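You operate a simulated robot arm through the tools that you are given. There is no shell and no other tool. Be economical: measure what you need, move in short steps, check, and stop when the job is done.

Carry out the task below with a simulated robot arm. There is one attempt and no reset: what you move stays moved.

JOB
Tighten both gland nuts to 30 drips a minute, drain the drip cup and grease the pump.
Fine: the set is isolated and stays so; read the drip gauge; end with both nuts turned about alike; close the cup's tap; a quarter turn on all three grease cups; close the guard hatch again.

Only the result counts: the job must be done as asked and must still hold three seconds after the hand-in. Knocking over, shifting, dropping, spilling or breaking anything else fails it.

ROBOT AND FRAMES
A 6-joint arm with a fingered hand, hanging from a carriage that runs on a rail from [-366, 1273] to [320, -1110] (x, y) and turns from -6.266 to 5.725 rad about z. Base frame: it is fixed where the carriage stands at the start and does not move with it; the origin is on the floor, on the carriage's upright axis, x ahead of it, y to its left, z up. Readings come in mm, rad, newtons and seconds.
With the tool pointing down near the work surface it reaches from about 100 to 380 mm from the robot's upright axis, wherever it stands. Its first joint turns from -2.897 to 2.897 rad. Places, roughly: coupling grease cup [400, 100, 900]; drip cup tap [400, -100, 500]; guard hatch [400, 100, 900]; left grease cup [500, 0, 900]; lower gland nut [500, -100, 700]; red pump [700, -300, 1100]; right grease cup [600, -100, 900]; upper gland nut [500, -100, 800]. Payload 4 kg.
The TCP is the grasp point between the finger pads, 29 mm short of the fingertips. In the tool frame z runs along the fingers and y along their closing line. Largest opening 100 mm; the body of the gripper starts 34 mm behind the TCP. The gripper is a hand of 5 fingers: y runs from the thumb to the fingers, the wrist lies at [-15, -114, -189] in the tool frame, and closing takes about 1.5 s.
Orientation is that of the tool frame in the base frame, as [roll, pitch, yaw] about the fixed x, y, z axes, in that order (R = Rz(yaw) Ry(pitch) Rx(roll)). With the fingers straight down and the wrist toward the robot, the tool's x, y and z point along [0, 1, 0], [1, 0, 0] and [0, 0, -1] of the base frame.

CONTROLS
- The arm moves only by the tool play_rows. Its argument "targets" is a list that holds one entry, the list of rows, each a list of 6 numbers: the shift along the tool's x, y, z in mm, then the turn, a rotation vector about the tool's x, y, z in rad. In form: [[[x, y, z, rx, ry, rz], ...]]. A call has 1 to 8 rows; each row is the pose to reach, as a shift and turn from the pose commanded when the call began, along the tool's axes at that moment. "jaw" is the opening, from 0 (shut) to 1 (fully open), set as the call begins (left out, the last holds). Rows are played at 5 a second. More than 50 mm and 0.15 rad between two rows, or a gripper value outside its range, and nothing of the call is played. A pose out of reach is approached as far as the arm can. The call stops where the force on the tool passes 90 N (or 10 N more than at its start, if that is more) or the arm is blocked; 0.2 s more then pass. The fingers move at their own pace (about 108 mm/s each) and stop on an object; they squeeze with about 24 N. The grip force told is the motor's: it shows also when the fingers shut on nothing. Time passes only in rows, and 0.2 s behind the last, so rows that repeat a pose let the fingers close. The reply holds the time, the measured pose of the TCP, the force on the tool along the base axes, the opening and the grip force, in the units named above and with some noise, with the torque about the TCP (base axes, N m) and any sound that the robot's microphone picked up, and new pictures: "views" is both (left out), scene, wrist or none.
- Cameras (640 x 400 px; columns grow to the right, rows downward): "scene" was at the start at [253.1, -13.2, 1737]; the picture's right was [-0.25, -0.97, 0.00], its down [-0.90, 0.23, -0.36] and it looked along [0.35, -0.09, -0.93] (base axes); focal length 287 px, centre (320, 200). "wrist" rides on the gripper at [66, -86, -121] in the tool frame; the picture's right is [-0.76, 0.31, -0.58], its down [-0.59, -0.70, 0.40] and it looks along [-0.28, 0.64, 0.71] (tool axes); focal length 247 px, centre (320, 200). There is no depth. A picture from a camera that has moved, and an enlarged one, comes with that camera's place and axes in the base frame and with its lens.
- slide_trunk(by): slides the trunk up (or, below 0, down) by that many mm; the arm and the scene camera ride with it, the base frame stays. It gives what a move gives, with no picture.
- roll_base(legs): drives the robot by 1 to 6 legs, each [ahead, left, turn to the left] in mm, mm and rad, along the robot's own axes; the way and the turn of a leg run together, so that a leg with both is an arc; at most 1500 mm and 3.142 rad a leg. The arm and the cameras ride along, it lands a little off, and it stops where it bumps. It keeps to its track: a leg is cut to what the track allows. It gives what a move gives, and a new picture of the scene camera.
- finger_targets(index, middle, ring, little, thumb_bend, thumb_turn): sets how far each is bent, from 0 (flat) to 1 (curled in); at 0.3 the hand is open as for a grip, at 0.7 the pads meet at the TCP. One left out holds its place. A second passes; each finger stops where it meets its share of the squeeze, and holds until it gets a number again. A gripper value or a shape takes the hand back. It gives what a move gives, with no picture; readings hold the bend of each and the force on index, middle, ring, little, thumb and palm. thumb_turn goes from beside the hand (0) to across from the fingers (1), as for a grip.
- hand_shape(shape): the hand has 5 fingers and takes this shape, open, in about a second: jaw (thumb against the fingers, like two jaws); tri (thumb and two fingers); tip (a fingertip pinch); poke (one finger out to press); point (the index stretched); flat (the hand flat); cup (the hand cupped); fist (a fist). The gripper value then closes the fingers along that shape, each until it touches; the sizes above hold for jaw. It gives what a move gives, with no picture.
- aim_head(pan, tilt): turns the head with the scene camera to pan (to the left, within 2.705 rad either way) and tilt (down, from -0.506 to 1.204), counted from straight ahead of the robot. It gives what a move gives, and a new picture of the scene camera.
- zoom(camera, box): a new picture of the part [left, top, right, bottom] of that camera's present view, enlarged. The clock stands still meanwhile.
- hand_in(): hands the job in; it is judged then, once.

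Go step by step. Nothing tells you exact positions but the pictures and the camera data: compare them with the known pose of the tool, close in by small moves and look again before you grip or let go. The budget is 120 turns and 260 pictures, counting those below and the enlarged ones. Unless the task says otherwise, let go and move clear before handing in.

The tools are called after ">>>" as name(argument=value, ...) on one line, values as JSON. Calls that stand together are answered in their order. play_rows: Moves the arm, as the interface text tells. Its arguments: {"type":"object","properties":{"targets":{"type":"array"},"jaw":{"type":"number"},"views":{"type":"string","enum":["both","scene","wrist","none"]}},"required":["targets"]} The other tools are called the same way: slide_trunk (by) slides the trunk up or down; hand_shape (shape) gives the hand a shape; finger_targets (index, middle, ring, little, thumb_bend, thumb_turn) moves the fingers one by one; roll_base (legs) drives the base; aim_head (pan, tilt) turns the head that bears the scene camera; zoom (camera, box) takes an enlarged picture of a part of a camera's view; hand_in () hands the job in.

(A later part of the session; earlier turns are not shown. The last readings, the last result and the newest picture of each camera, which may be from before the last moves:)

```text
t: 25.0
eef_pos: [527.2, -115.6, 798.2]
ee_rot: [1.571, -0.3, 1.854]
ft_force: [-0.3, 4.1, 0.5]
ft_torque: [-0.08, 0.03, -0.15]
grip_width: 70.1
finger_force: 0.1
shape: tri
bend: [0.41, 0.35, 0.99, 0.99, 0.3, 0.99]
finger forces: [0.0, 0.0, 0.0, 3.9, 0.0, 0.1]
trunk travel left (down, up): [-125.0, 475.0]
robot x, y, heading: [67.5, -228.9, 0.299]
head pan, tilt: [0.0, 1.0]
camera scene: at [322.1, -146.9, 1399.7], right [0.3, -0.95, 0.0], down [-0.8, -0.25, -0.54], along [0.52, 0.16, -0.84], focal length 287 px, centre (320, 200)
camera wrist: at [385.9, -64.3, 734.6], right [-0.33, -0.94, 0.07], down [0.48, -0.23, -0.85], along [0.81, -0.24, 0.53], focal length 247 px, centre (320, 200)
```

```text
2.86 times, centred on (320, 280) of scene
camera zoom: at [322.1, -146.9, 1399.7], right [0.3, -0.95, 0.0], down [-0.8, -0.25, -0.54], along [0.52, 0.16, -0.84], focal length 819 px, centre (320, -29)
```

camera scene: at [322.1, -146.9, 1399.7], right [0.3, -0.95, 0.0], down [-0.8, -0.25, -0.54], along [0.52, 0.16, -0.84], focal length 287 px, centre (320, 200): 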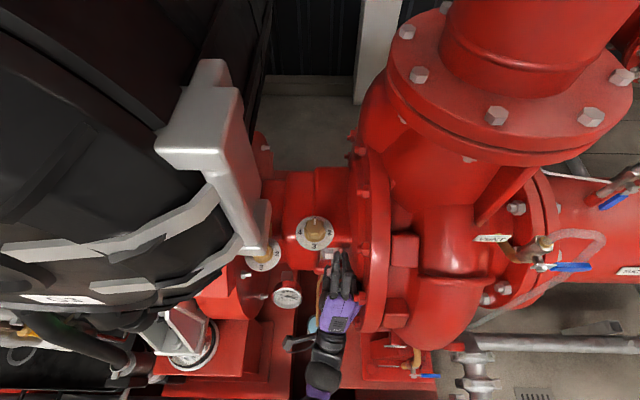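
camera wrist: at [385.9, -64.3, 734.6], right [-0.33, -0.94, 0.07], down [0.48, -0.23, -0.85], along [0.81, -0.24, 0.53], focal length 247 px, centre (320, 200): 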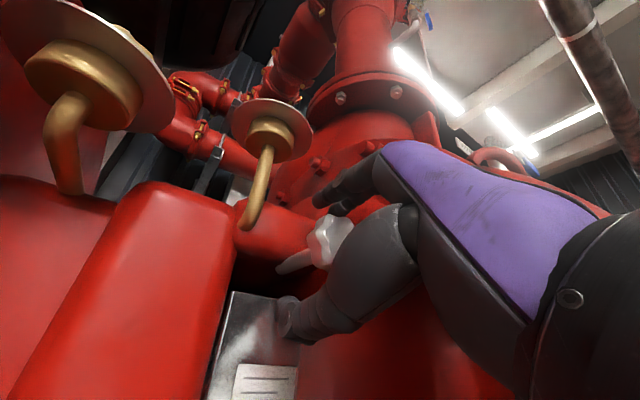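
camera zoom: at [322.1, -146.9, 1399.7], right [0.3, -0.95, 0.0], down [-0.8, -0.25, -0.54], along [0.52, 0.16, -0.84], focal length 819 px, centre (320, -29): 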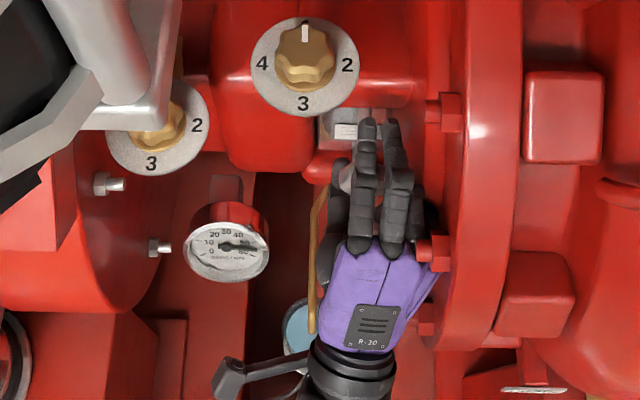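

The nut is between thumb and fingers; the curled little finger lightly touches a bolt. I'll roll a bit more to relieve it, then close.

>>> play_rows(targets=[[[0, 0, 0, 0, 0, 0.1], [0, 0, 0, 0, 0, 0.2], [0, 0, 0, 0, 0, 0.2]]], views="none")

>>> play_rows(targets=[[[0, 0, 0, 0, 0, 0], [0, 0, 0, 0, 0, 0], [0, 0, 0, 0, 0, 0], [0, 0, 0, 0, 0, 0], [0, 0, 0, 0, 0, 0], [0, 0, 0, 0, 0, 0], [0, 0, 0, 0, 0, 0]]], jaw=0)

>>> zoom(camera="wrist", box=[240, 160, 440, 360])

>>> zoom(camera="scene", box=[250, 210, 390, 350])

```text
t: 25.8
eef_pos: [527.3, -115.6, 796.8]
ee_rot: [1.571, -0.501, 1.853]
ft_force: [-0.1, 4.4, 1.9]
ft_torque: [-0.04, 0.02, -0.19]
grip_width: 70.2
finger_force: 0.1
shape: tri
bend: [0.41, 0.35, 0.99, 0.99, 0.3, 0.99]
finger forces: [0.0, 0.0, 0.0, 3.9, 0.0, 0.0]
trunk travel left (down, up): [-125.0, 475.0]
robot x, y, heading: [65.8, -226.8, 0.301]
head pan, tilt: [0.0, 1.0]
```

```text
t: 27.4
eef_pos: [528.7, -114.6, 797.3]
ee_rot: [1.57, -0.501, 1.853]
ft_force: [8.5, 6.3, -2.5]
ft_torque: [0.12, -0.09, -0.21]
grip_width: 25.2
finger_force: 24.0
shape: tri
bend: [0.76, 0.59, 1.0, 0.99, 0.74, 1.0]
finger forces: [9.5, 9.3, 0.0, 2.9, 21.5, 0.0]
trunk travel left (down, up): [-125.0, 475.0]
robot x, y, heading: [67.1, -228.4, 0.306]
head pan, tilt: [0.0, 1.0]
camera scene: at [323.2, -146.6, 1400.0], right [0.3, -0.95, 0.0], down [-0.8, -0.25, -0.54], along [0.52, 0.16, -0.84], focal length 287 px, centre (320, 200)
camera wrist: at [384.7, -53.9, 753.3], right [-0.33, -0.94, -0.09], down [0.43, -0.06, -0.9], along [0.84, -0.34, 0.43], focal length 247 px, centre (320, 200)
```

scene: 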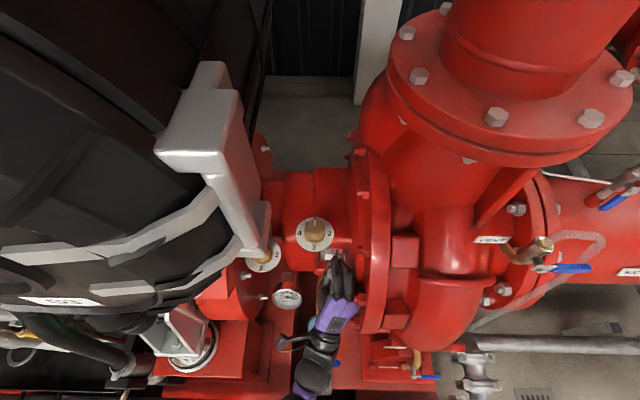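
wrist: 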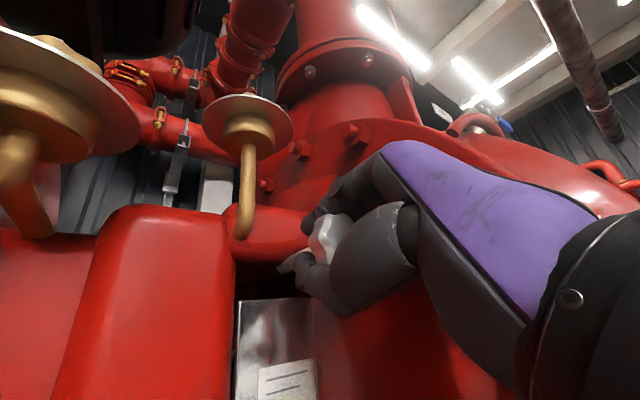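

```text
2.00 times, centred on (340, 260) of wrist
camera zoom: at [384.7, -53.9, 753.3], right [-0.33, -0.94, -0.09], down [0.43, -0.06, -0.9], along [0.84, -0.34, 0.43], focal length 494 px, centre (280, 80)
```

zoom: 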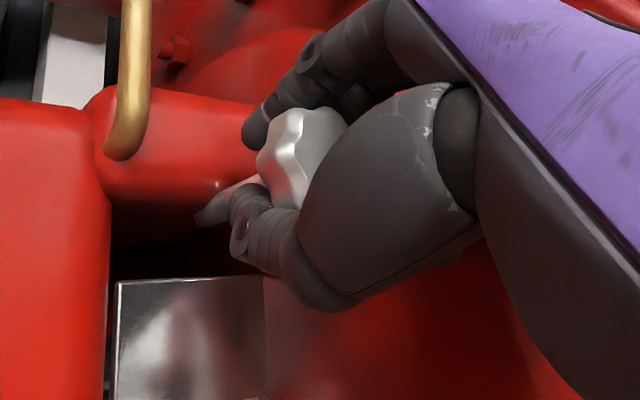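

```text
2.86 times, centred on (320, 280) of scene
camera zoom: at [323.2, -146.6, 1400.0], right [0.3, -0.95, 0.0], down [-0.8, -0.25, -0.54], along [0.52, 0.16, -0.84], focal length 819 px, centre (320, -29)
```

zoom: 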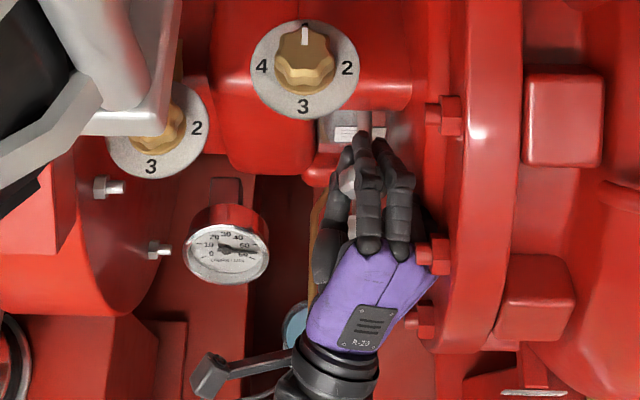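

Gripped. Turn clockwise by 0.45 rad and read the gauge.

>>> play_rows(targets=[[[0, 0, 0, 0, 0, 0.11], [0, 0, 0, 0, 0, 0.22], [0, 0, 0, 0, 0, 0.33], [0, 0, 0, 0, 0, 0.45], [0, 0, 0, 0, 0, 0.45]]], views="wrist")

>>> zoom(camera="scene", box=[270, 240, 390, 340])

```text
t: 28.6
eef_pos: [529.7, -115.8, 796.3]
ee_rot: [1.568, -0.952, 1.854]
ft_force: [9.3, 4.4, 5.9]
ft_torque: [0.0, -0.08, -0.09]
grip_width: 25.7
finger_force: 24.2
shape: tri
bend: [0.76, 0.58, 1.0, 1.0, 0.75, 1.0]
finger forces: [11.5, 10.5, 0.0, 0.0, 20.3, 0.0]
trunk travel left (down, up): [-125.0, 475.0]
robot x, y, heading: [66.9, -226.8, 0.303]
head pan, tilt: [0.0, 1.0]
camera wrist: at [382.6, -45.9, 800.9], right [-0.36, -0.82, -0.44], down [0.32, 0.33, -0.89], along [0.88, -0.46, 0.14], focal length 247 px, centre (320, 200)
```

wrist: 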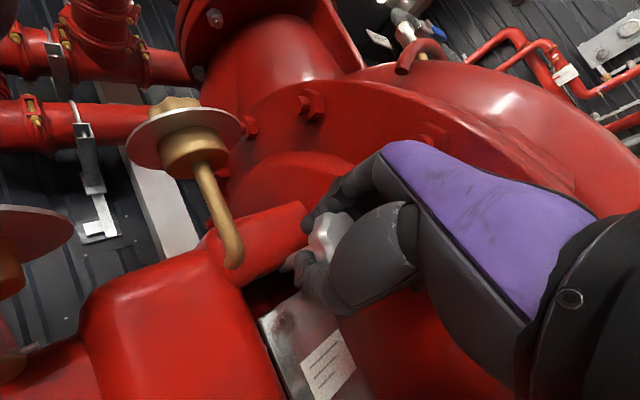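

```text
4.00 times, centred on (330, 290) of scene
camera zoom: at [323.7, -147.0, 1400.2], right [0.3, -0.95, 0.0], down [-0.8, -0.25, -0.54], along [0.52, 0.16, -0.84], focal length 1147 px, centre (280, -160)
```

zoom: 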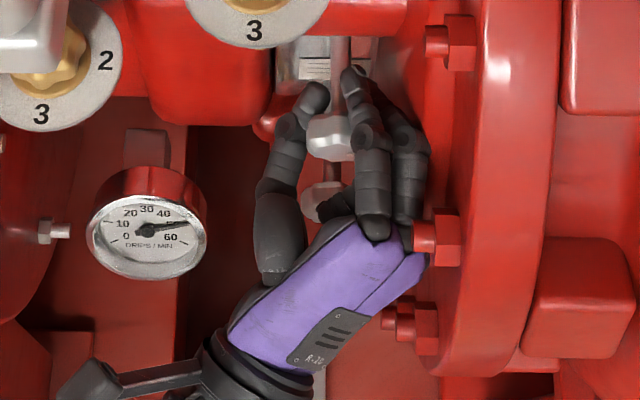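

The gauge fell from ~56 to ~50. I continue the upper nut by another 0.5 rad.

>>> play_rows(targets=[[[0, 0, 0, 0, 0, 0.12], [0, 0, 0, 0, 0, 0.25], [0, 0, 0, 0, 0, 0.37], [0, 0, 0, 0, 0, 0.5], [0, 0, 0, 0, 0, 0.5]]], views="wrist")

>>> zoom(camera="scene", box=[270, 240, 390, 340])

```text
t: 29.8
eef_pos: [528.7, -116.4, 797.3]
ee_rot: [1.566, -1.45, 1.857]
ft_force: [10.6, -1.6, 10.2]
ft_torque: [-0.01, -0.09, -0.17]
grip_width: 25.3
finger_force: 24.3
shape: tri
bend: [0.76, 0.58, 1.0, 1.0, 0.75, 1.0]
finger forces: [13.1, 10.1, 0.1, 0.0, 20.3, 0.1]
trunk travel left (down, up): [-125.0, 475.0]
robot x, y, heading: [65.2, -229.0, 0.301]
head pan, tilt: [0.0, 1.0]
camera wrist: at [387.0, -61.2, 852.1], right [-0.44, -0.54, -0.72], down [0.21, 0.71, -0.67], along [0.87, -0.45, -0.2], focal length 247 px, centre (320, 200)
```

wrist: 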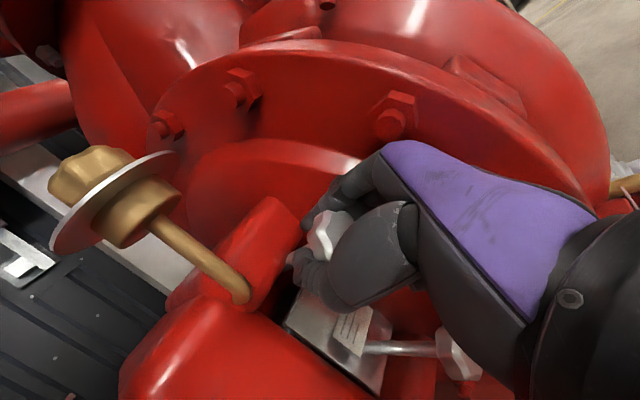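

```text
4.00 times, centred on (330, 290) of scene
camera zoom: at [324.0, -147.7, 1400.2], right [0.3, -0.95, 0.0], down [-0.8, -0.25, -0.54], along [0.52, 0.16, -0.84], focal length 1147 px, centre (280, -160)
```

zoom: 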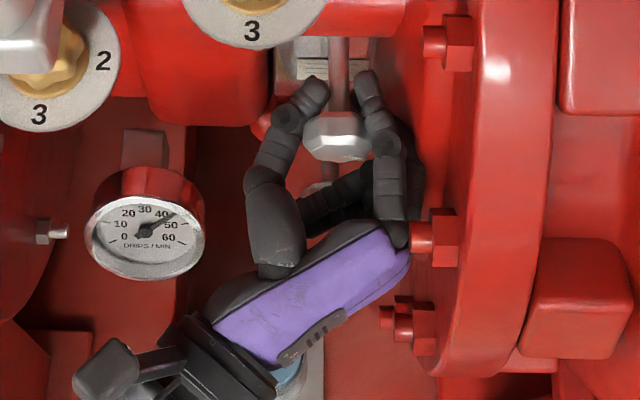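

Gauge ~44 after 0.95 rad. I release and withdraw, then look at the lower nut and the brass drip pipe.

>>> play_rows(targets=[[[0, 0, 0, 0, 0, 0], [0, 0, 0, 0, 0, 0], [0, 0, 0, 0, 0, 0], [0, 0, 0, 0, 0, 0], [0, 0, -40, 0, 0, 0], [0, 0, -80, 0, 0, 0], [0, 0, -120, 0, 0, 0]]], jaw=0.7, views="both")

>>> zoom(camera="scene", box=[270, 230, 390, 350])

>>> zoom(camera="wrist", box=[260, 200, 500, 400])

```text
t: 31.4
eef_pos: [426.2, -152.1, 796.1]
ee_rot: [1.558, -1.451, 1.871]
ft_force: [-14.2, 18.3, 2.7]
ft_torque: [-0.04, -0.01, -0.56]
grip_width: 62.7
finger_force: 0.0
shape: tri
bend: [0.41, 0.47, 0.99, 0.99, 0.3, 0.99]
finger forces: [0.0, 23.1, 0.0, 0.0, 0.1, 0.0]
out of reach, approached as far as the arm can: row 7
trunk travel left (down, up): [-125.0, 475.0]
robot x, y, heading: [67.8, -228.6, 0.298]
head pan, tilt: [0.0, 1.0]
camera scene: at [320.2, -145.1, 1399.4], right [0.3, -0.95, 0.0], down [-0.8, -0.25, -0.54], along [0.51, 0.16, -0.84], focal length 287 px, centre (320, 200)
camera wrist: at [283.6, -96.5, 851.4], right [-0.44, -0.54, -0.72], down [0.21, 0.72, -0.67], along [0.87, -0.44, -0.21], focal length 247 px, centre (320, 200)
```

scene: 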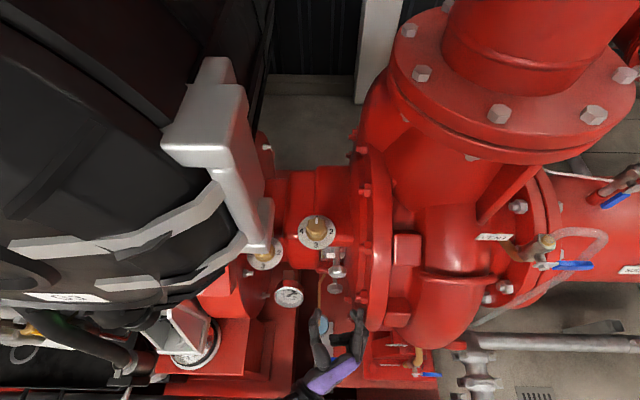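
wrist: 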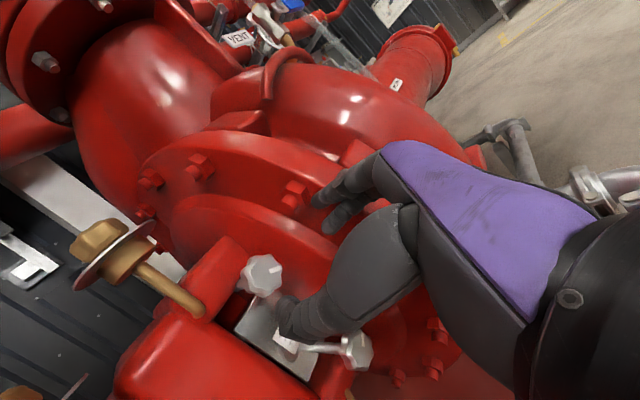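

```text
3.33 times, centred on (330, 290) of scene
camera zoom: at [320.2, -145.1, 1399.4], right [0.3, -0.95, 0.0], down [-0.8, -0.25, -0.54], along [0.51, 0.16, -0.84], focal length 956 px, centre (287, -100)
```

zoom: 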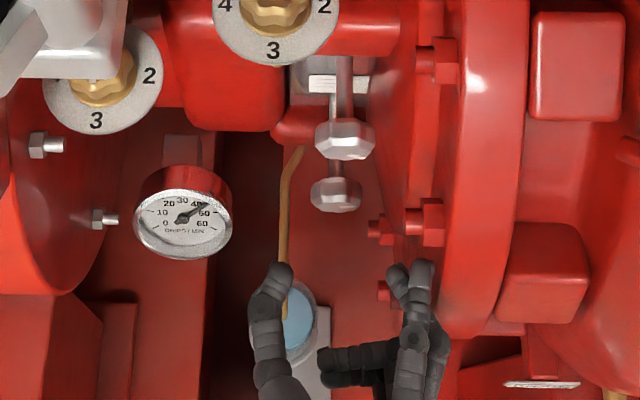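

```text
2.00 times, centred on (380, 300) of wrist
camera zoom: at [283.6, -96.5, 851.4], right [-0.44, -0.54, -0.72], down [0.21, 0.72, -0.67], along [0.87, -0.44, -0.21], focal length 494 px, centre (200, 0)
```

zoom: 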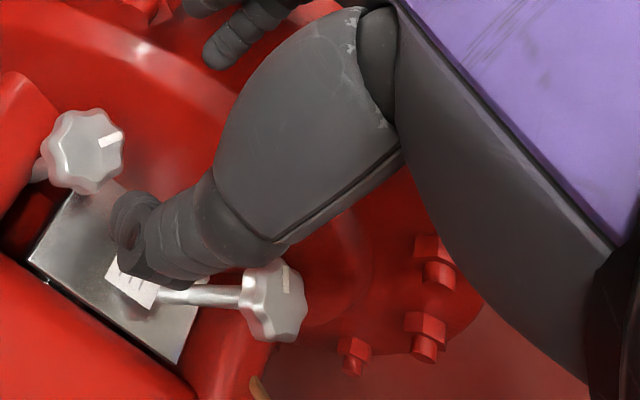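

Gauge ~44. The drip pipe runs 40 mm left of the lower nut, so I'll approach the lower nut with the wrist above (hand rolled over, thumb on top); roll first at standoff.

>>> play_rows(targets=[[[0, -12, 0, 0, 0, 0.0], [0, -12, 0, 0, 0, 0.15], [0, -12, 0, 0, 0, 0.3], [0, -12, 0, 0, 0, 0.45], [0, -12, 0, 0, 0, 0.6], [0, -12, 0, 0, 0, 0.75], [0, -12, 0, 0, 0, 0.9], [0, -12, 0, 0, 0, 1.05]]])

```text
t: 33.2
eef_pos: [425.9, -147.2, 794.9]
ee_rot: [-1.572, -0.641, -1.291]
ft_force: [-0.7, 0.6, 0.9]
ft_torque: [0.02, 0.02, 0.01]
grip_width: 70.0
finger_force: 0.1
shape: tri
bend: [0.41, 0.36, 0.99, 0.99, 0.3, 0.99]
finger forces: [0.0, 0.0, 0.1, 0.1, 0.1, 0.0]
out of reach, approached as far as the arm can: row 1, 2, 3, 4, 5, 6
trunk travel left (down, up): [-125.0, 475.0]
robot x, y, heading: [67.5, -230.6, 0.298]
head pan, tilt: [0.0, 1.0]
camera scene: at [322.1, -147.7, 1399.6], right [0.3, -0.95, 0.0], down [-0.8, -0.25, -0.54], along [0.52, 0.16, -0.84], focal length 287 px, centre (320, 200)
camera wrist: at [309.7, -181.7, 904.0], right [-0.67, 0.25, -0.7], down [0.14, 0.97, 0.21], along [0.73, 0.05, -0.68], focal length 247 px, centre (320, 200)
```

scene: 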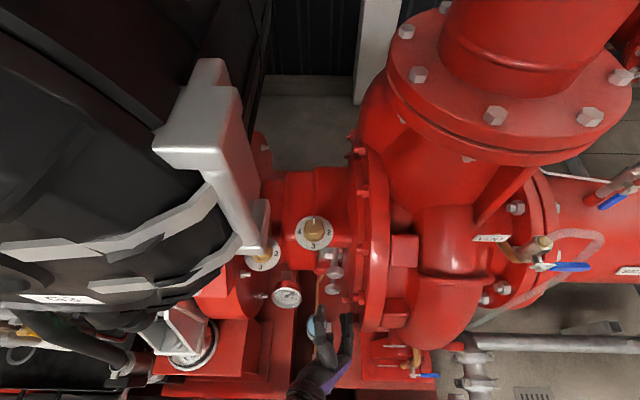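
wrist: 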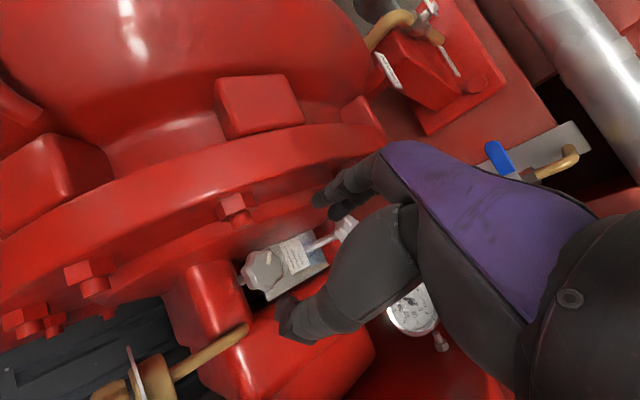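

The rolled-over posture is reachable. Lower straight down in front of the lower nut.

>>> play_rows(targets=[[[-24, 32, 0, 0, 0, 0], [-48, 65, 0, 0, 0, 0], [-73, 98, 0, 0, 0, 0], [-73, 98, 0, 0, 0, 0]]])

>>> zoom(camera="scene", box=[250, 230, 390, 370])

```text
t: 34.2
eef_pos: [424.8, -146.5, 673.2]
ee_rot: [-1.572, -0.643, -1.287]
ft_force: [-0.6, 1.5, 0.0]
ft_torque: [0.01, 0.01, -0.03]
grip_width: 70.0
finger_force: 0.0
shape: tri
bend: [0.41, 0.35, 0.99, 0.99, 0.3, 0.99]
finger forces: [0.0, 0.0, 0.0, 0.0, 0.0, 0.0]
trunk travel left (down, up): [-125.0, 475.0]
robot x, y, heading: [64.9, -230.5, 0.303]
head pan, tilt: [0.0, 1.0]
camera scene: at [322.1, -147.6, 1399.6], right [0.3, -0.95, 0.0], down [-0.8, -0.25, -0.54], along [0.52, 0.16, -0.84], focal length 287 px, centre (320, 200)
camera wrist: at [309.7, -181.7, 781.4], right [-0.67, 0.25, -0.7], down [0.13, 0.97, 0.21], along [0.73, 0.05, -0.68], focal length 247 px, centre (320, 200)
```

scene: 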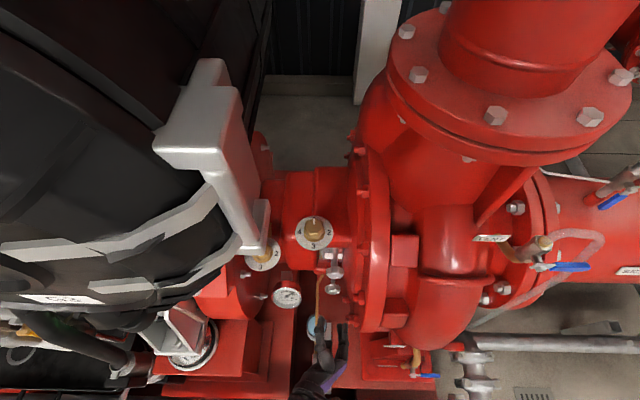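
wrist: 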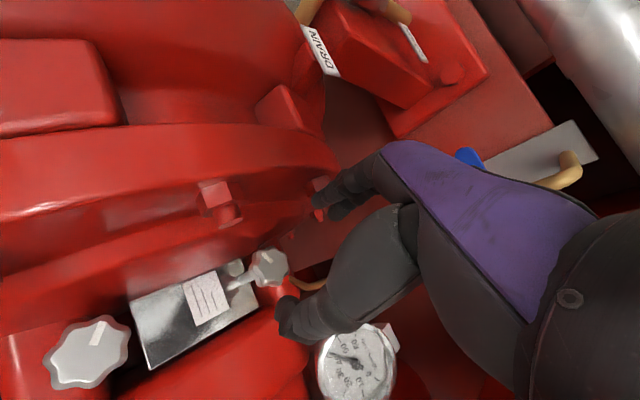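

```text
2.86 times, centred on (320, 300) of scene
camera zoom: at [322.1, -147.6, 1399.6], right [0.3, -0.95, 0.0], down [-0.8, -0.25, -0.54], along [0.52, 0.16, -0.84], focal length 819 px, centre (320, -86)
```

zoom: 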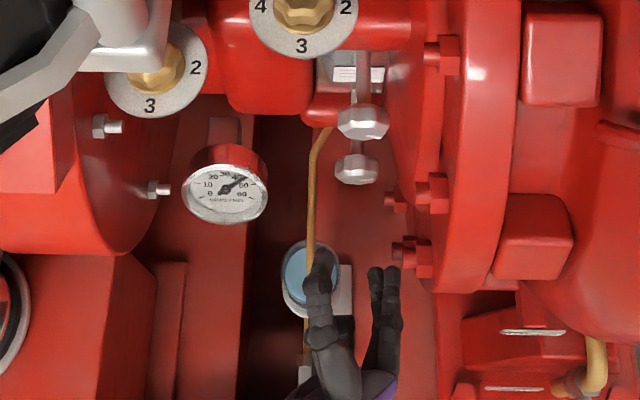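

Everything is lined up; roll a little more and advance onto the lower nut.

>>> play_rows(targets=[[[-2, 3, 10, 0, 0, 0.12], [-2, 3, 25, 0, 0, 0.25], [-2, 3, 50, 0, 0, 0.25], [-2, 3, 75, 0, 0, 0.25], [-2, 3, 92, 0, 0, 0.25], [-2, 3, 106, 0, 0, 0.25], [-2, 3, 106, 0, 0, 0.25]]])

>>> zoom(camera="scene", box=[250, 210, 390, 350])

>>> zoom(camera="wrist", box=[220, 160, 420, 360])

```text
t: 35.8
eef_pos: [529.5, -118.1, 670.4]
ee_rot: [-1.571, -0.393, -1.288]
ft_force: [1.0, -0.3, 0.6]
ft_torque: [-0.01, 0.02, -0.02]
grip_width: 69.6
finger_force: 0.2
shape: tri
bend: [0.41, 0.35, 0.99, 0.99, 0.3, 0.99]
finger forces: [0.0, 0.0, 0.0, 0.0, 0.0, 0.2]
trunk travel left (down, up): [-125.0, 475.0]
robot x, y, heading: [63.3, -230.5, 0.304]
head pan, tilt: [0.0, 1.0]
camera scene: at [322.0, -147.6, 1399.6], right [0.3, -0.95, 0.0], down [-0.8, -0.25, -0.54], along [0.52, 0.16, -0.84], focal length 287 px, centre (320, 200)
camera wrist: at [419.9, -178.7, 774.7], right [-0.72, 0.4, -0.57], down [0.16, 0.89, 0.42], along [0.68, 0.21, -0.7], focal length 247 px, centre (320, 200)
```

scene: 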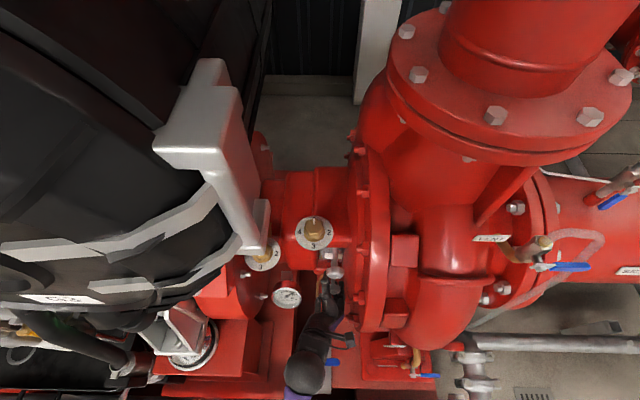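
wrist: 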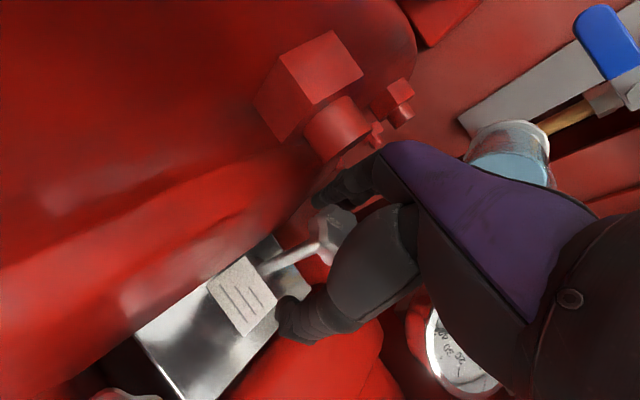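

```text
2.86 times, centred on (320, 280) of scene
camera zoom: at [322.0, -147.6, 1399.6], right [0.3, -0.95, 0.0], down [-0.8, -0.25, -0.54], along [0.52, 0.16, -0.84], focal length 819 px, centre (320, -29)
```

zoom: 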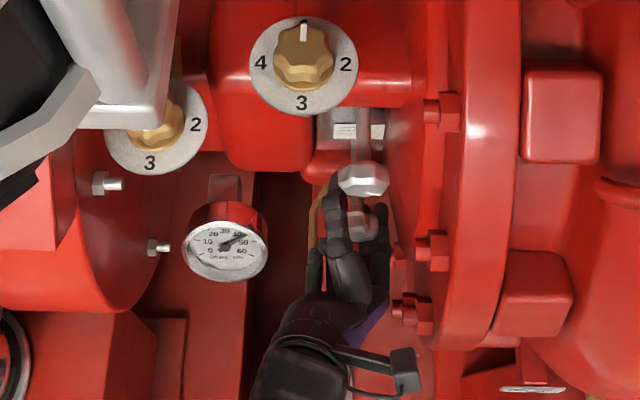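

```text
2.00 times, centred on (320, 260) of wrist
camera zoom: at [419.9, -178.7, 774.7], right [-0.72, 0.4, -0.57], down [0.16, 0.89, 0.42], along [0.68, 0.21, -0.7], focal length 494 px, centre (320, 80)
```

zoom: 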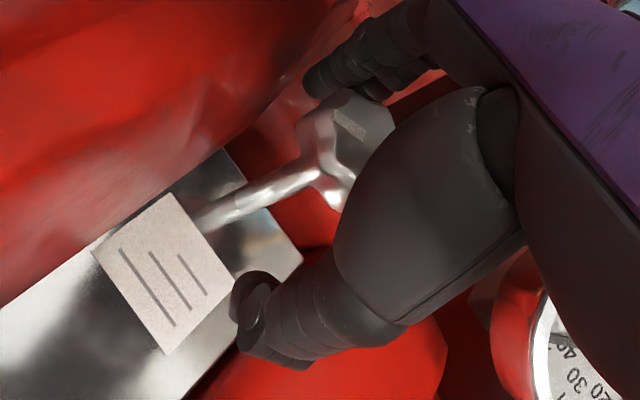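

No contact, the nut is between the pads. Close and check.

>>> play_rows(targets=[[[0, 0, 0, 0, 0, 0], [0, 0, 0, 0, 0, 0], [0, 0, 0, 0, 0, 0], [0, 0, 0, 0, 0, 0], [0, 0, 0, 0, 0, 0], [0, 0, 0, 0, 0, 0], [0, 0, 0, 0, 0, 0]]], jaw=0, views="wrist")

>>> zoom(camera="wrist", box=[220, 160, 420, 360])

```text
t: 37.4
eef_pos: [529.1, -117.4, 670.2]
ee_rot: [-1.57, -0.392, -1.288]
ft_force: [10.3, 1.1, -4.7]
ft_torque: [-0.08, 0.11, -0.09]
grip_width: 24.8
finger_force: 24.3
shape: tri
bend: [0.77, 0.54, 1.0, 1.0, 0.75, 1.0]
finger forces: [11.4, 10.4, 0.1, 0.1, 20.3, 0.0]
trunk travel left (down, up): [-125.0, 475.0]
robot x, y, heading: [68.2, -224.8, 0.301]
head pan, tilt: [0.0, 1.0]
camera wrist: at [421.8, -178.3, 775.2], right [-0.72, 0.4, -0.57], down [0.16, 0.89, 0.42], along [0.68, 0.21, -0.7], focal length 247 px, centre (320, 200)
```

wrist: 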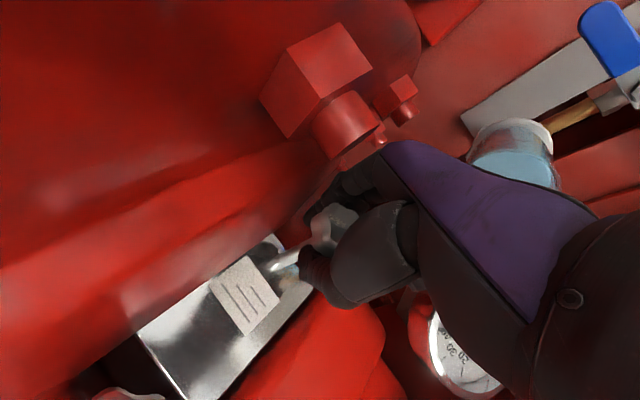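

```text
2.00 times, centred on (320, 260) of wrist
camera zoom: at [421.8, -178.3, 775.2], right [-0.72, 0.4, -0.57], down [0.16, 0.89, 0.42], along [0.68, 0.21, -0.7], focal length 494 px, centre (320, 80)
```

zoom: 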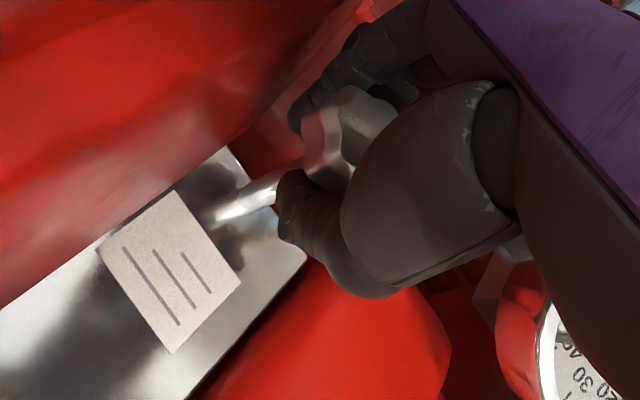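

Firmly gripped. Turn clockwise 0.6 rad and read the gauge.

>>> play_rows(targets=[[[0, 0, 0, 0, 0, 0.12], [0, 0, 0, 0, 0, 0.24], [0, 0, 0, 0, 0, 0.36], [0, 0, 0, 0, 0, 0.48], [0, 0, 0, 0, 0, 0.6], [0, 0, 0, 0, 0, 0.6]]], views="wrist")

>>> zoom(camera="scene", box=[270, 240, 390, 340])

```text
t: 38.8
eef_pos: [527.7, -117.0, 671.9]
ee_rot: [-1.568, -0.097, -1.29]
ft_force: [-12.0, 4.1, 22.2]
ft_torque: [-3.04, -2.55, -5.2]
grip_width: 23.8
finger_force: 24.0
shape: tri
bend: [0.76, 0.53, 1.0, 1.0, 0.74, 0.99]
finger forces: [14.9, 13.8, 0.0, 0.1, 28.1, 0.1]
out of reach, approached as far as the arm can: row 3, 4, 5, 6
trunk travel left (down, up): [-125.0, 475.0]
robot x, y, heading: [62.1, -230.0, 0.307]
head pan, tilt: [0.0, 1.0]
camera wrist: at [427.3, -205.6, 763.5], right [-0.75, 0.54, -0.38], down [0.2, 0.74, 0.64], along [0.63, 0.41, -0.66], focal length 247 px, centre (320, 200)
```

wrist: 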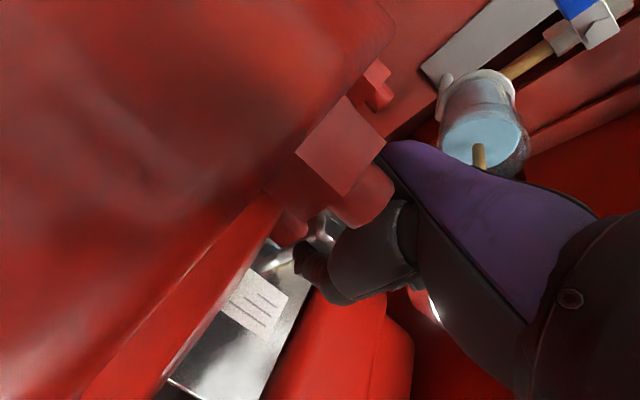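

```text
4.00 times, centred on (330, 290) of scene
camera zoom: at [321.7, -147.1, 1399.8], right [0.3, -0.95, 0.0], down [-0.8, -0.25, -0.54], along [0.52, 0.16, -0.84], focal length 1147 px, centre (280, -160)
```

zoom: 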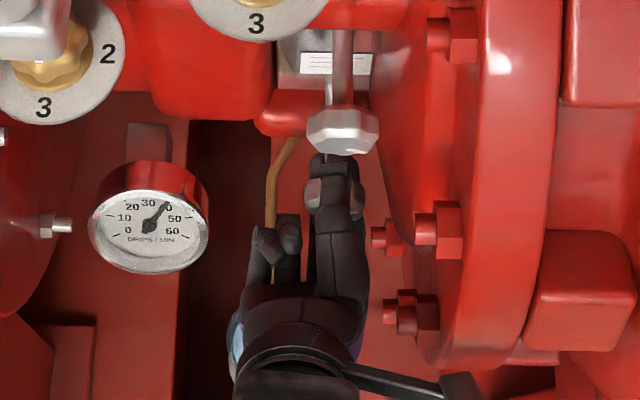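

The wrist reached its roll limit after 0.29 rad; gauge ~40. I'll release, roll back and re-grip for the rest.

>>> play_rows(targets=[[[0, 0, 0, 0, 0, 0], [0, 0, 0, 0, 0, 0], [0, 0, 0, 0, 0, 0], [0, 0, 0, 0, 0, -0.15], [0, 0, 0, 0, 0, -0.3], [0, 0, 0, 0, 0, -0.45], [0, 0, 0, 0, 0, -0.6]]], jaw=0.6, views="wrist")

>>> zoom(camera="scene", box=[270, 240, 390, 340])

```text
t: 40.4
eef_pos: [530.0, -117.5, 669.9]
ee_rot: [-1.571, -0.7, -1.291]
ft_force: [-0.5, 0.4, -0.1]
ft_torque: [0.01, -0.03, 0.02]
grip_width: 59.7
finger_force: 0.0
shape: tri
bend: [0.39, 0.39, 0.99, 0.99, 0.3, 1.0]
finger forces: [0.1, 0.1, 0.1, 0.1, 0.1, 0.1]
trunk travel left (down, up): [-125.0, 475.0]
robot x, y, heading: [67.4, -227.2, 0.296]
head pan, tilt: [0.0, 1.0]
camera wrist: at [411.0, -145.9, 778.6], right [-0.66, 0.21, -0.72], down [0.13, 0.98, 0.16], along [0.74, 0.01, -0.67], focal length 247 px, centre (320, 200)
```

wrist: 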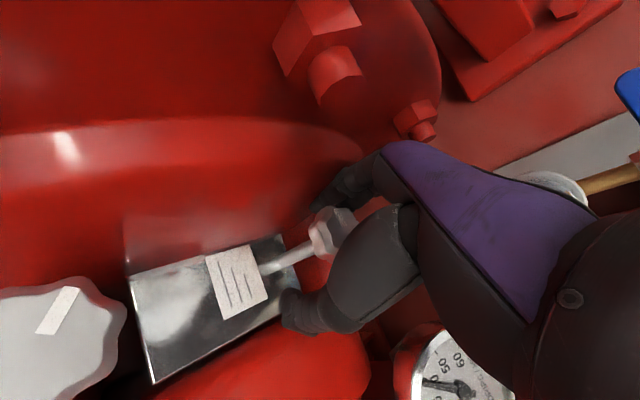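

```text
4.00 times, centred on (330, 290) of scene
camera zoom: at [322.1, -147.4, 1399.7], right [0.3, -0.95, 0.0], down [-0.8, -0.25, -0.54], along [0.52, 0.16, -0.84], focal length 1147 px, centre (280, -160)
```

zoom: 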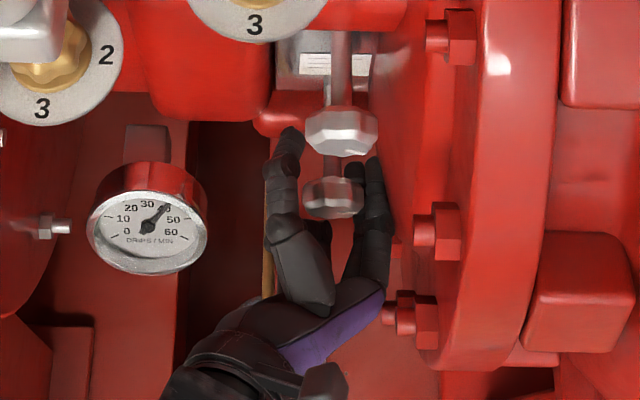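

Roll 2.44 with no contact. A bit further back, then re-grip.

>>> play_rows(targets=[[[0, 0, 0, 0, 0, -0.12], [0, 0, 0, 0, 0, -0.24], [0, 0, 0, 0, 0, -0.24]]], views="wrist")

>>> play_rows(targets=[[[0, 0, 0, 0, 0, 0], [0, 0, 0, 0, 0, 0], [0, 0, 0, 0, 0, 0], [0, 0, 0, 0, 0, 0], [0, 0, 0, 0, 0, 0], [0, 0, 0, 0, 0, 0], [0, 0, 0, 0, 0, 0]]], jaw=0, views="wrist")

```text
t: 41.2
eef_pos: [529.5, -118.1, 672.0]
ee_rot: [-1.574, -0.94, -1.284]
ft_force: [0.5, -0.3, 0.2]
ft_torque: [0.03, -0.01, -0.01]
grip_width: 59.6
finger_force: 0.2
shape: tri
bend: [0.39, 0.39, 0.99, 0.99, 0.3, 1.0]
finger forces: [0.0, 0.0, 0.0, 0.0, 0.0, 0.0]
trunk travel left (down, up): [-125.0, 475.0]
robot x, y, heading: [63.7, -228.5, 0.302]
head pan, tilt: [0.0, 1.0]
camera wrist: at [403.8, -122.3, 774.1], right [-0.61, 0.03, -0.79], down [0.13, 0.99, -0.06], along [0.78, -0.14, -0.61], focal length 247 px, centre (320, 200)
```

wrist: 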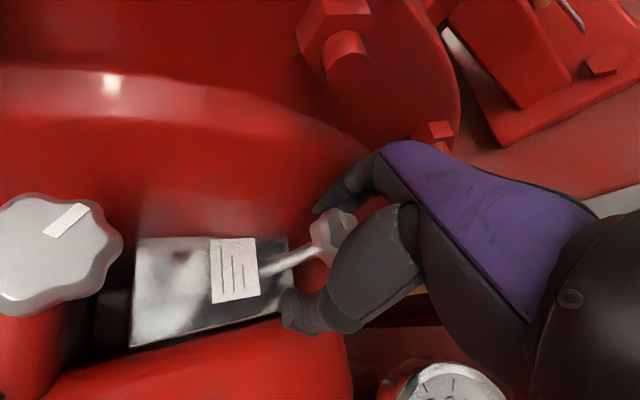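

```text
t: 42.8
eef_pos: [529.7, -117.9, 671.3]
ee_rot: [-1.572, -0.94, -1.289]
ft_force: [9.5, 0.8, -2.4]
ft_torque: [-0.02, 0.03, -0.13]
grip_width: 24.8
finger_force: 24.0
shape: tri
bend: [0.77, 0.55, 1.0, 1.0, 0.75, 1.0]
finger forces: [9.2, 9.7, 0.0, 0.0, 19.8, 0.0]
trunk travel left (down, up): [-125.0, 475.0]
robot x, y, heading: [70.9, -228.9, 0.296]
head pan, tilt: [0.0, 1.0]
camera wrist: at [406.0, -122.1, 774.7], right [-0.61, 0.03, -0.79], down [0.13, 0.99, -0.06], along [0.78, -0.14, -0.61], focal length 247 px, centre (320, 200)
```

wrist: 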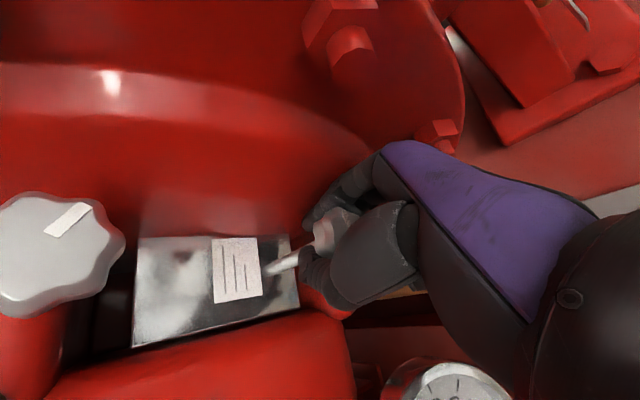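

>>> play_rows(targets=[[[0, 0, 0, 0, 0, 0.14], [0, 0, 0, 0, 0, 0.28], [0, 0, 0, 0, 0, 0.42], [0, 0, 0, 0, 0, 0.55], [0, 0, 0, 0, 0, 0.55]]], views="none")

>>> zoom(camera="scene", box=[285, 270, 315, 310])

>>> zoom(camera="wrist", box=[320, 280, 540, 400])

```text
t: 44.0
eef_pos: [531.8, -120.0, 672.2]
ee_rot: [-1.571, -0.388, -1.29]
ft_force: [13.3, -4.1, -5.7]
ft_torque: [-0.08, 0.08, -0.05]
grip_width: 24.9
finger_force: 23.8
shape: tri
bend: [0.77, 0.55, 1.0, 1.0, 0.76, 1.0]
finger forces: [12.4, 11.6, 0.1, 0.1, 19.2, 0.0]
trunk travel left (down, up): [-125.0, 475.0]
robot x, y, heading: [62.9, -227.2, 0.302]
head pan, tilt: [0.0, 1.0]
```

```text
10.00 times, centred on (300, 290) of scene
camera zoom: at [323.8, -148.2, 1400.0], right [0.3, -0.95, 0.0], down [-0.8, -0.25, -0.54], along [0.52, 0.16, -0.84], focal length 2866 px, centre (520, -700)
```

zoom: 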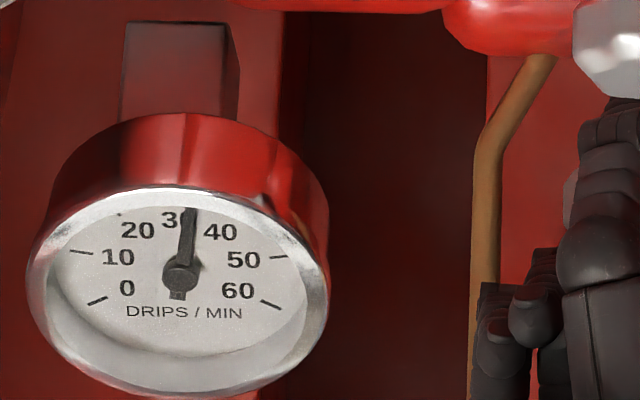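

```text
2.91 times, centred on (430, 340) of wrist
camera zoom: at [422.9, -180.3, 775.3], right [-0.72, 0.4, -0.57], down [0.16, 0.89, 0.43], along [0.68, 0.22, -0.7], focal length 718 px, centre (0, -207)
```

zoom: 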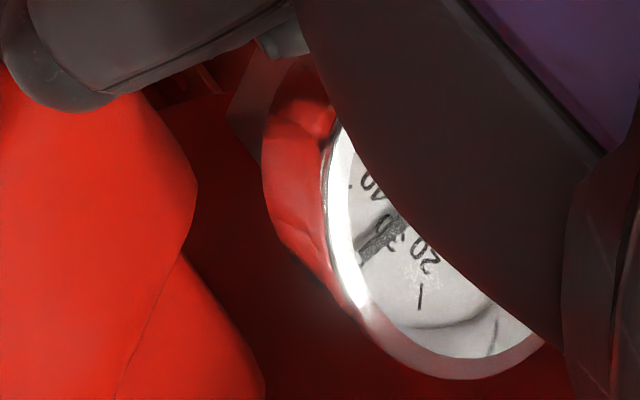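

Gauge ~32. Another 0.13 rad on the lower nut brings it to 30 and matches the upper nut's 0.95 rad.

>>> play_rows(targets=[[[0, 0, 0, 0, 0, 0.06], [0, 0, 0, 0, 0, 0.13], [0, 0, 0, 0, 0, 0.13]]], views="none")

>>> zoom(camera="scene", box=[285, 270, 315, 310])

```text
t: 44.8
eef_pos: [532.2, -120.0, 670.8]
ee_rot: [-1.571, -0.257, -1.293]
ft_force: [14.8, -5.1, -6.5]
ft_torque: [-0.11, 0.03, -0.06]
grip_width: 24.8
finger_force: 24.3
shape: tri
bend: [0.77, 0.55, 1.0, 1.0, 0.76, 1.0]
finger forces: [13.3, 11.9, 0.0, 0.1, 19.7, 0.0]
trunk travel left (down, up): [-125.0, 475.0]
robot x, y, heading: [66.2, -229.1, 0.304]
head pan, tilt: [0.0, 1.0]
```

```text
10.00 times, centred on (300, 290) of scene
camera zoom: at [324.1, -148.4, 1400.1], right [0.3, -0.95, 0.0], down [-0.8, -0.25, -0.54], along [0.52, 0.16, -0.84], focal length 2866 px, centre (520, -700)
```

zoom: 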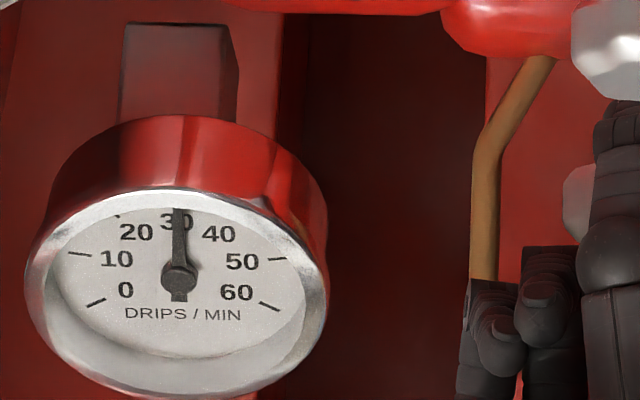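

The needle is on 30. Release and withdraw, then check the gauge and both nut marks.

>>> play_rows(targets=[[[0, 0, 0, 0, 0, 0], [0, 0, 0, 0, 0, 0], [0, 0, 0, 0, 0, 0], [0, 0, 0, 0, 0, 0], [0, 0, -30, 0, 0, 0], [0, 0, -65, 0, 0, 0], [0, 0, -100, 0, 0, 0], [0, 0, -105, 0, 0, 0]]], jaw=0.6, views="wrist")

>>> zoom(camera="scene", box=[270, 240, 390, 340])

>>> zoom(camera="scene", box=[285, 270, 315, 310])

```text
t: 46.6
eef_pos: [427.6, -147.4, 670.1]
ee_rot: [-1.572, -0.257, -1.29]
ft_force: [0.1, -0.4, 0.0]
ft_torque: [0.01, 0.0, 0.0]
grip_width: 60.0
finger_force: 0.1
shape: tri
bend: [0.39, 0.39, 0.99, 0.99, 0.3, 1.0]
finger forces: [0.1, 0.1, 0.0, 0.0, 0.0, 0.1]
trunk travel left (down, up): [-125.0, 475.0]
robot x, y, heading: [66.8, -229.4, 0.3]
head pan, tilt: [0.0, 1.0]
camera wrist: at [322.6, -220.8, 769.4], right [-0.74, 0.47, -0.49], down [0.18, 0.83, 0.53], along [0.65, 0.3, -0.69], focal length 247 px, centre (320, 200)
```

wrist: 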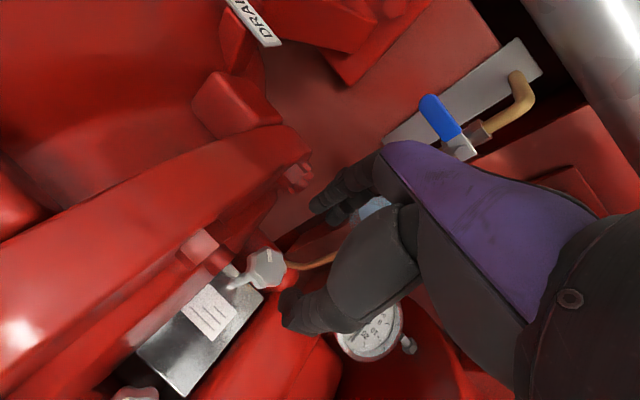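

```text
4.00 times, centred on (330, 290) of scene
camera zoom: at [322.0, -147.5, 1399.6], right [0.3, -0.95, 0.0], down [-0.8, -0.25, -0.54], along [0.52, 0.16, -0.84], focal length 1147 px, centre (280, -160)
```

zoom: 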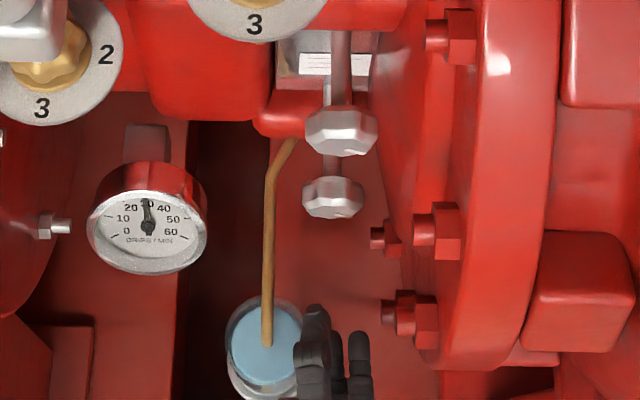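

```text
10.00 times, centred on (300, 290) of scene
camera zoom: at [322.0, -147.5, 1399.6], right [0.3, -0.95, 0.0], down [-0.8, -0.25, -0.54], along [0.52, 0.16, -0.84], focal length 2866 px, centre (520, -700)
```

zoom: 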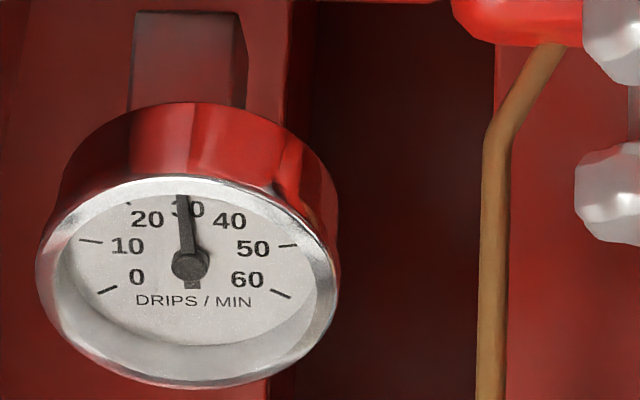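

Gauge holds at 30 and both nut marks match. Now the cup's tap: look closely.

>>> zoom(camera="scene", box=[290, 300, 370, 400])

>>> zoom(camera="wrist", box=[360, 20, 560, 160])

```text
4.00 times, centred on (330, 350) of scene
camera zoom: at [322.0, -147.5, 1399.6], right [0.3, -0.95, 0.0], down [-0.8, -0.25, -0.54], along [0.52, 0.16, -0.84], focal length 1147 px, centre (280, -400)
```

zoom: 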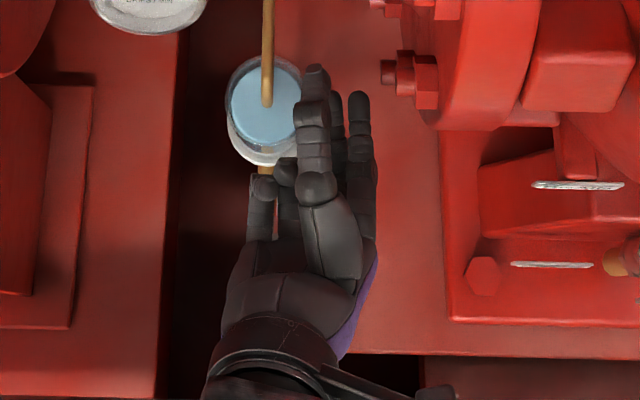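

```text
2.86 times, centred on (460, 90) of wrist
camera zoom: at [322.6, -220.8, 769.4], right [-0.74, 0.47, -0.49], down [0.18, 0.83, 0.53], along [0.65, 0.3, -0.69], focal length 706 px, centre (-80, 514)
```

zoom: 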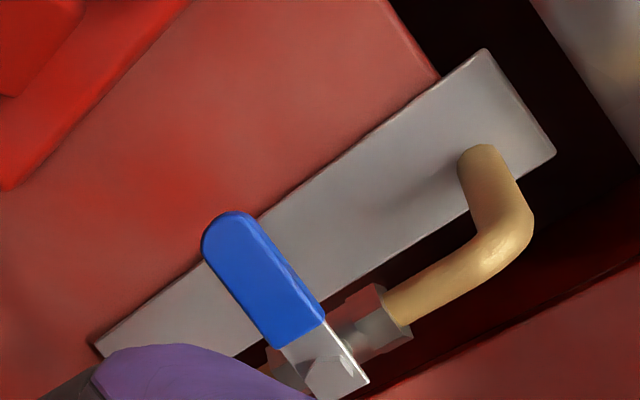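

The tap lever is on top of its pipe, pointing right, crosswise = closed; pivot about (366,-128,518). I'll unroll the hand and raise it first.

>>> play_rows(targets=[[[8, -30, 0, 0, 0, -0.15], [16, -60, 0, 0, 0, -0.3], [25, -92, 0, 0, 0, -0.45], [33, -123, 0, 0, 0, -0.6], [33, -123, 0, 0, 0, -0.75], [33, -123, 0, 0, 0, -0.9], [33, -123, 0, 0, 0, -1.05], [33, -123, 0, 0, 0, -1.2]]], views="none")

>>> play_rows(targets=[[[0, 0, 0, 0, 0, -0.15], [0, 0, 0, 0, 0, -0.3], [0, 0, 0, 0, 0, -0.45], [0, 0, 0, 0, 0, -0.6], [0, 0, 0, 0, 0, -0.75], [0, 0, 0, 0, 0, -0.9], [0, 0, 0, 0, 0, -1.05], [0, 0, 0, 0, 0, -1.2]]], views="none")

```text
t: 48.4
eef_pos: [434.9, -146.0, 796.8]
ee_rot: [-1.572, -1.457, -1.282]
ft_force: [-4.9, 16.7, -5.8]
ft_torque: [0.66, 0.08, -0.28]
grip_width: 55.0
finger_force: 0.1
shape: tri
bend: [0.39, 0.47, 0.99, 0.99, 0.3, 1.0]
finger forces: [0.0, 17.7, 0.1, 0.0, 0.1, 0.1]
out of reach, approached as far as the arm can: row 5, 6, 7, 8
trunk travel left (down, up): [-125.0, 475.0]
robot x, y, heading: [63.8, -229.1, 0.306]
head pan, tilt: [0.0, 1.0]
```

```text
t: 50.2
eef_pos: [435.2, -151.4, 796.1]
ee_rot: [1.572, -0.482, 1.853]
ft_force: [0.4, 0.0, -0.2]
ft_torque: [0.0, 0.03, 0.01]
grip_width: 59.7
finger_force: 0.0
shape: tri
bend: [0.39, 0.39, 0.99, 0.99, 0.3, 1.0]
finger forces: [0.1, 0.0, 0.1, 0.1, 0.0, 0.1]
trunk travel left (down, up): [-125.0, 475.0]
robot x, y, heading: [64.9, -229.1, 0.298]
head pan, tilt: [0.0, 1.0]
```

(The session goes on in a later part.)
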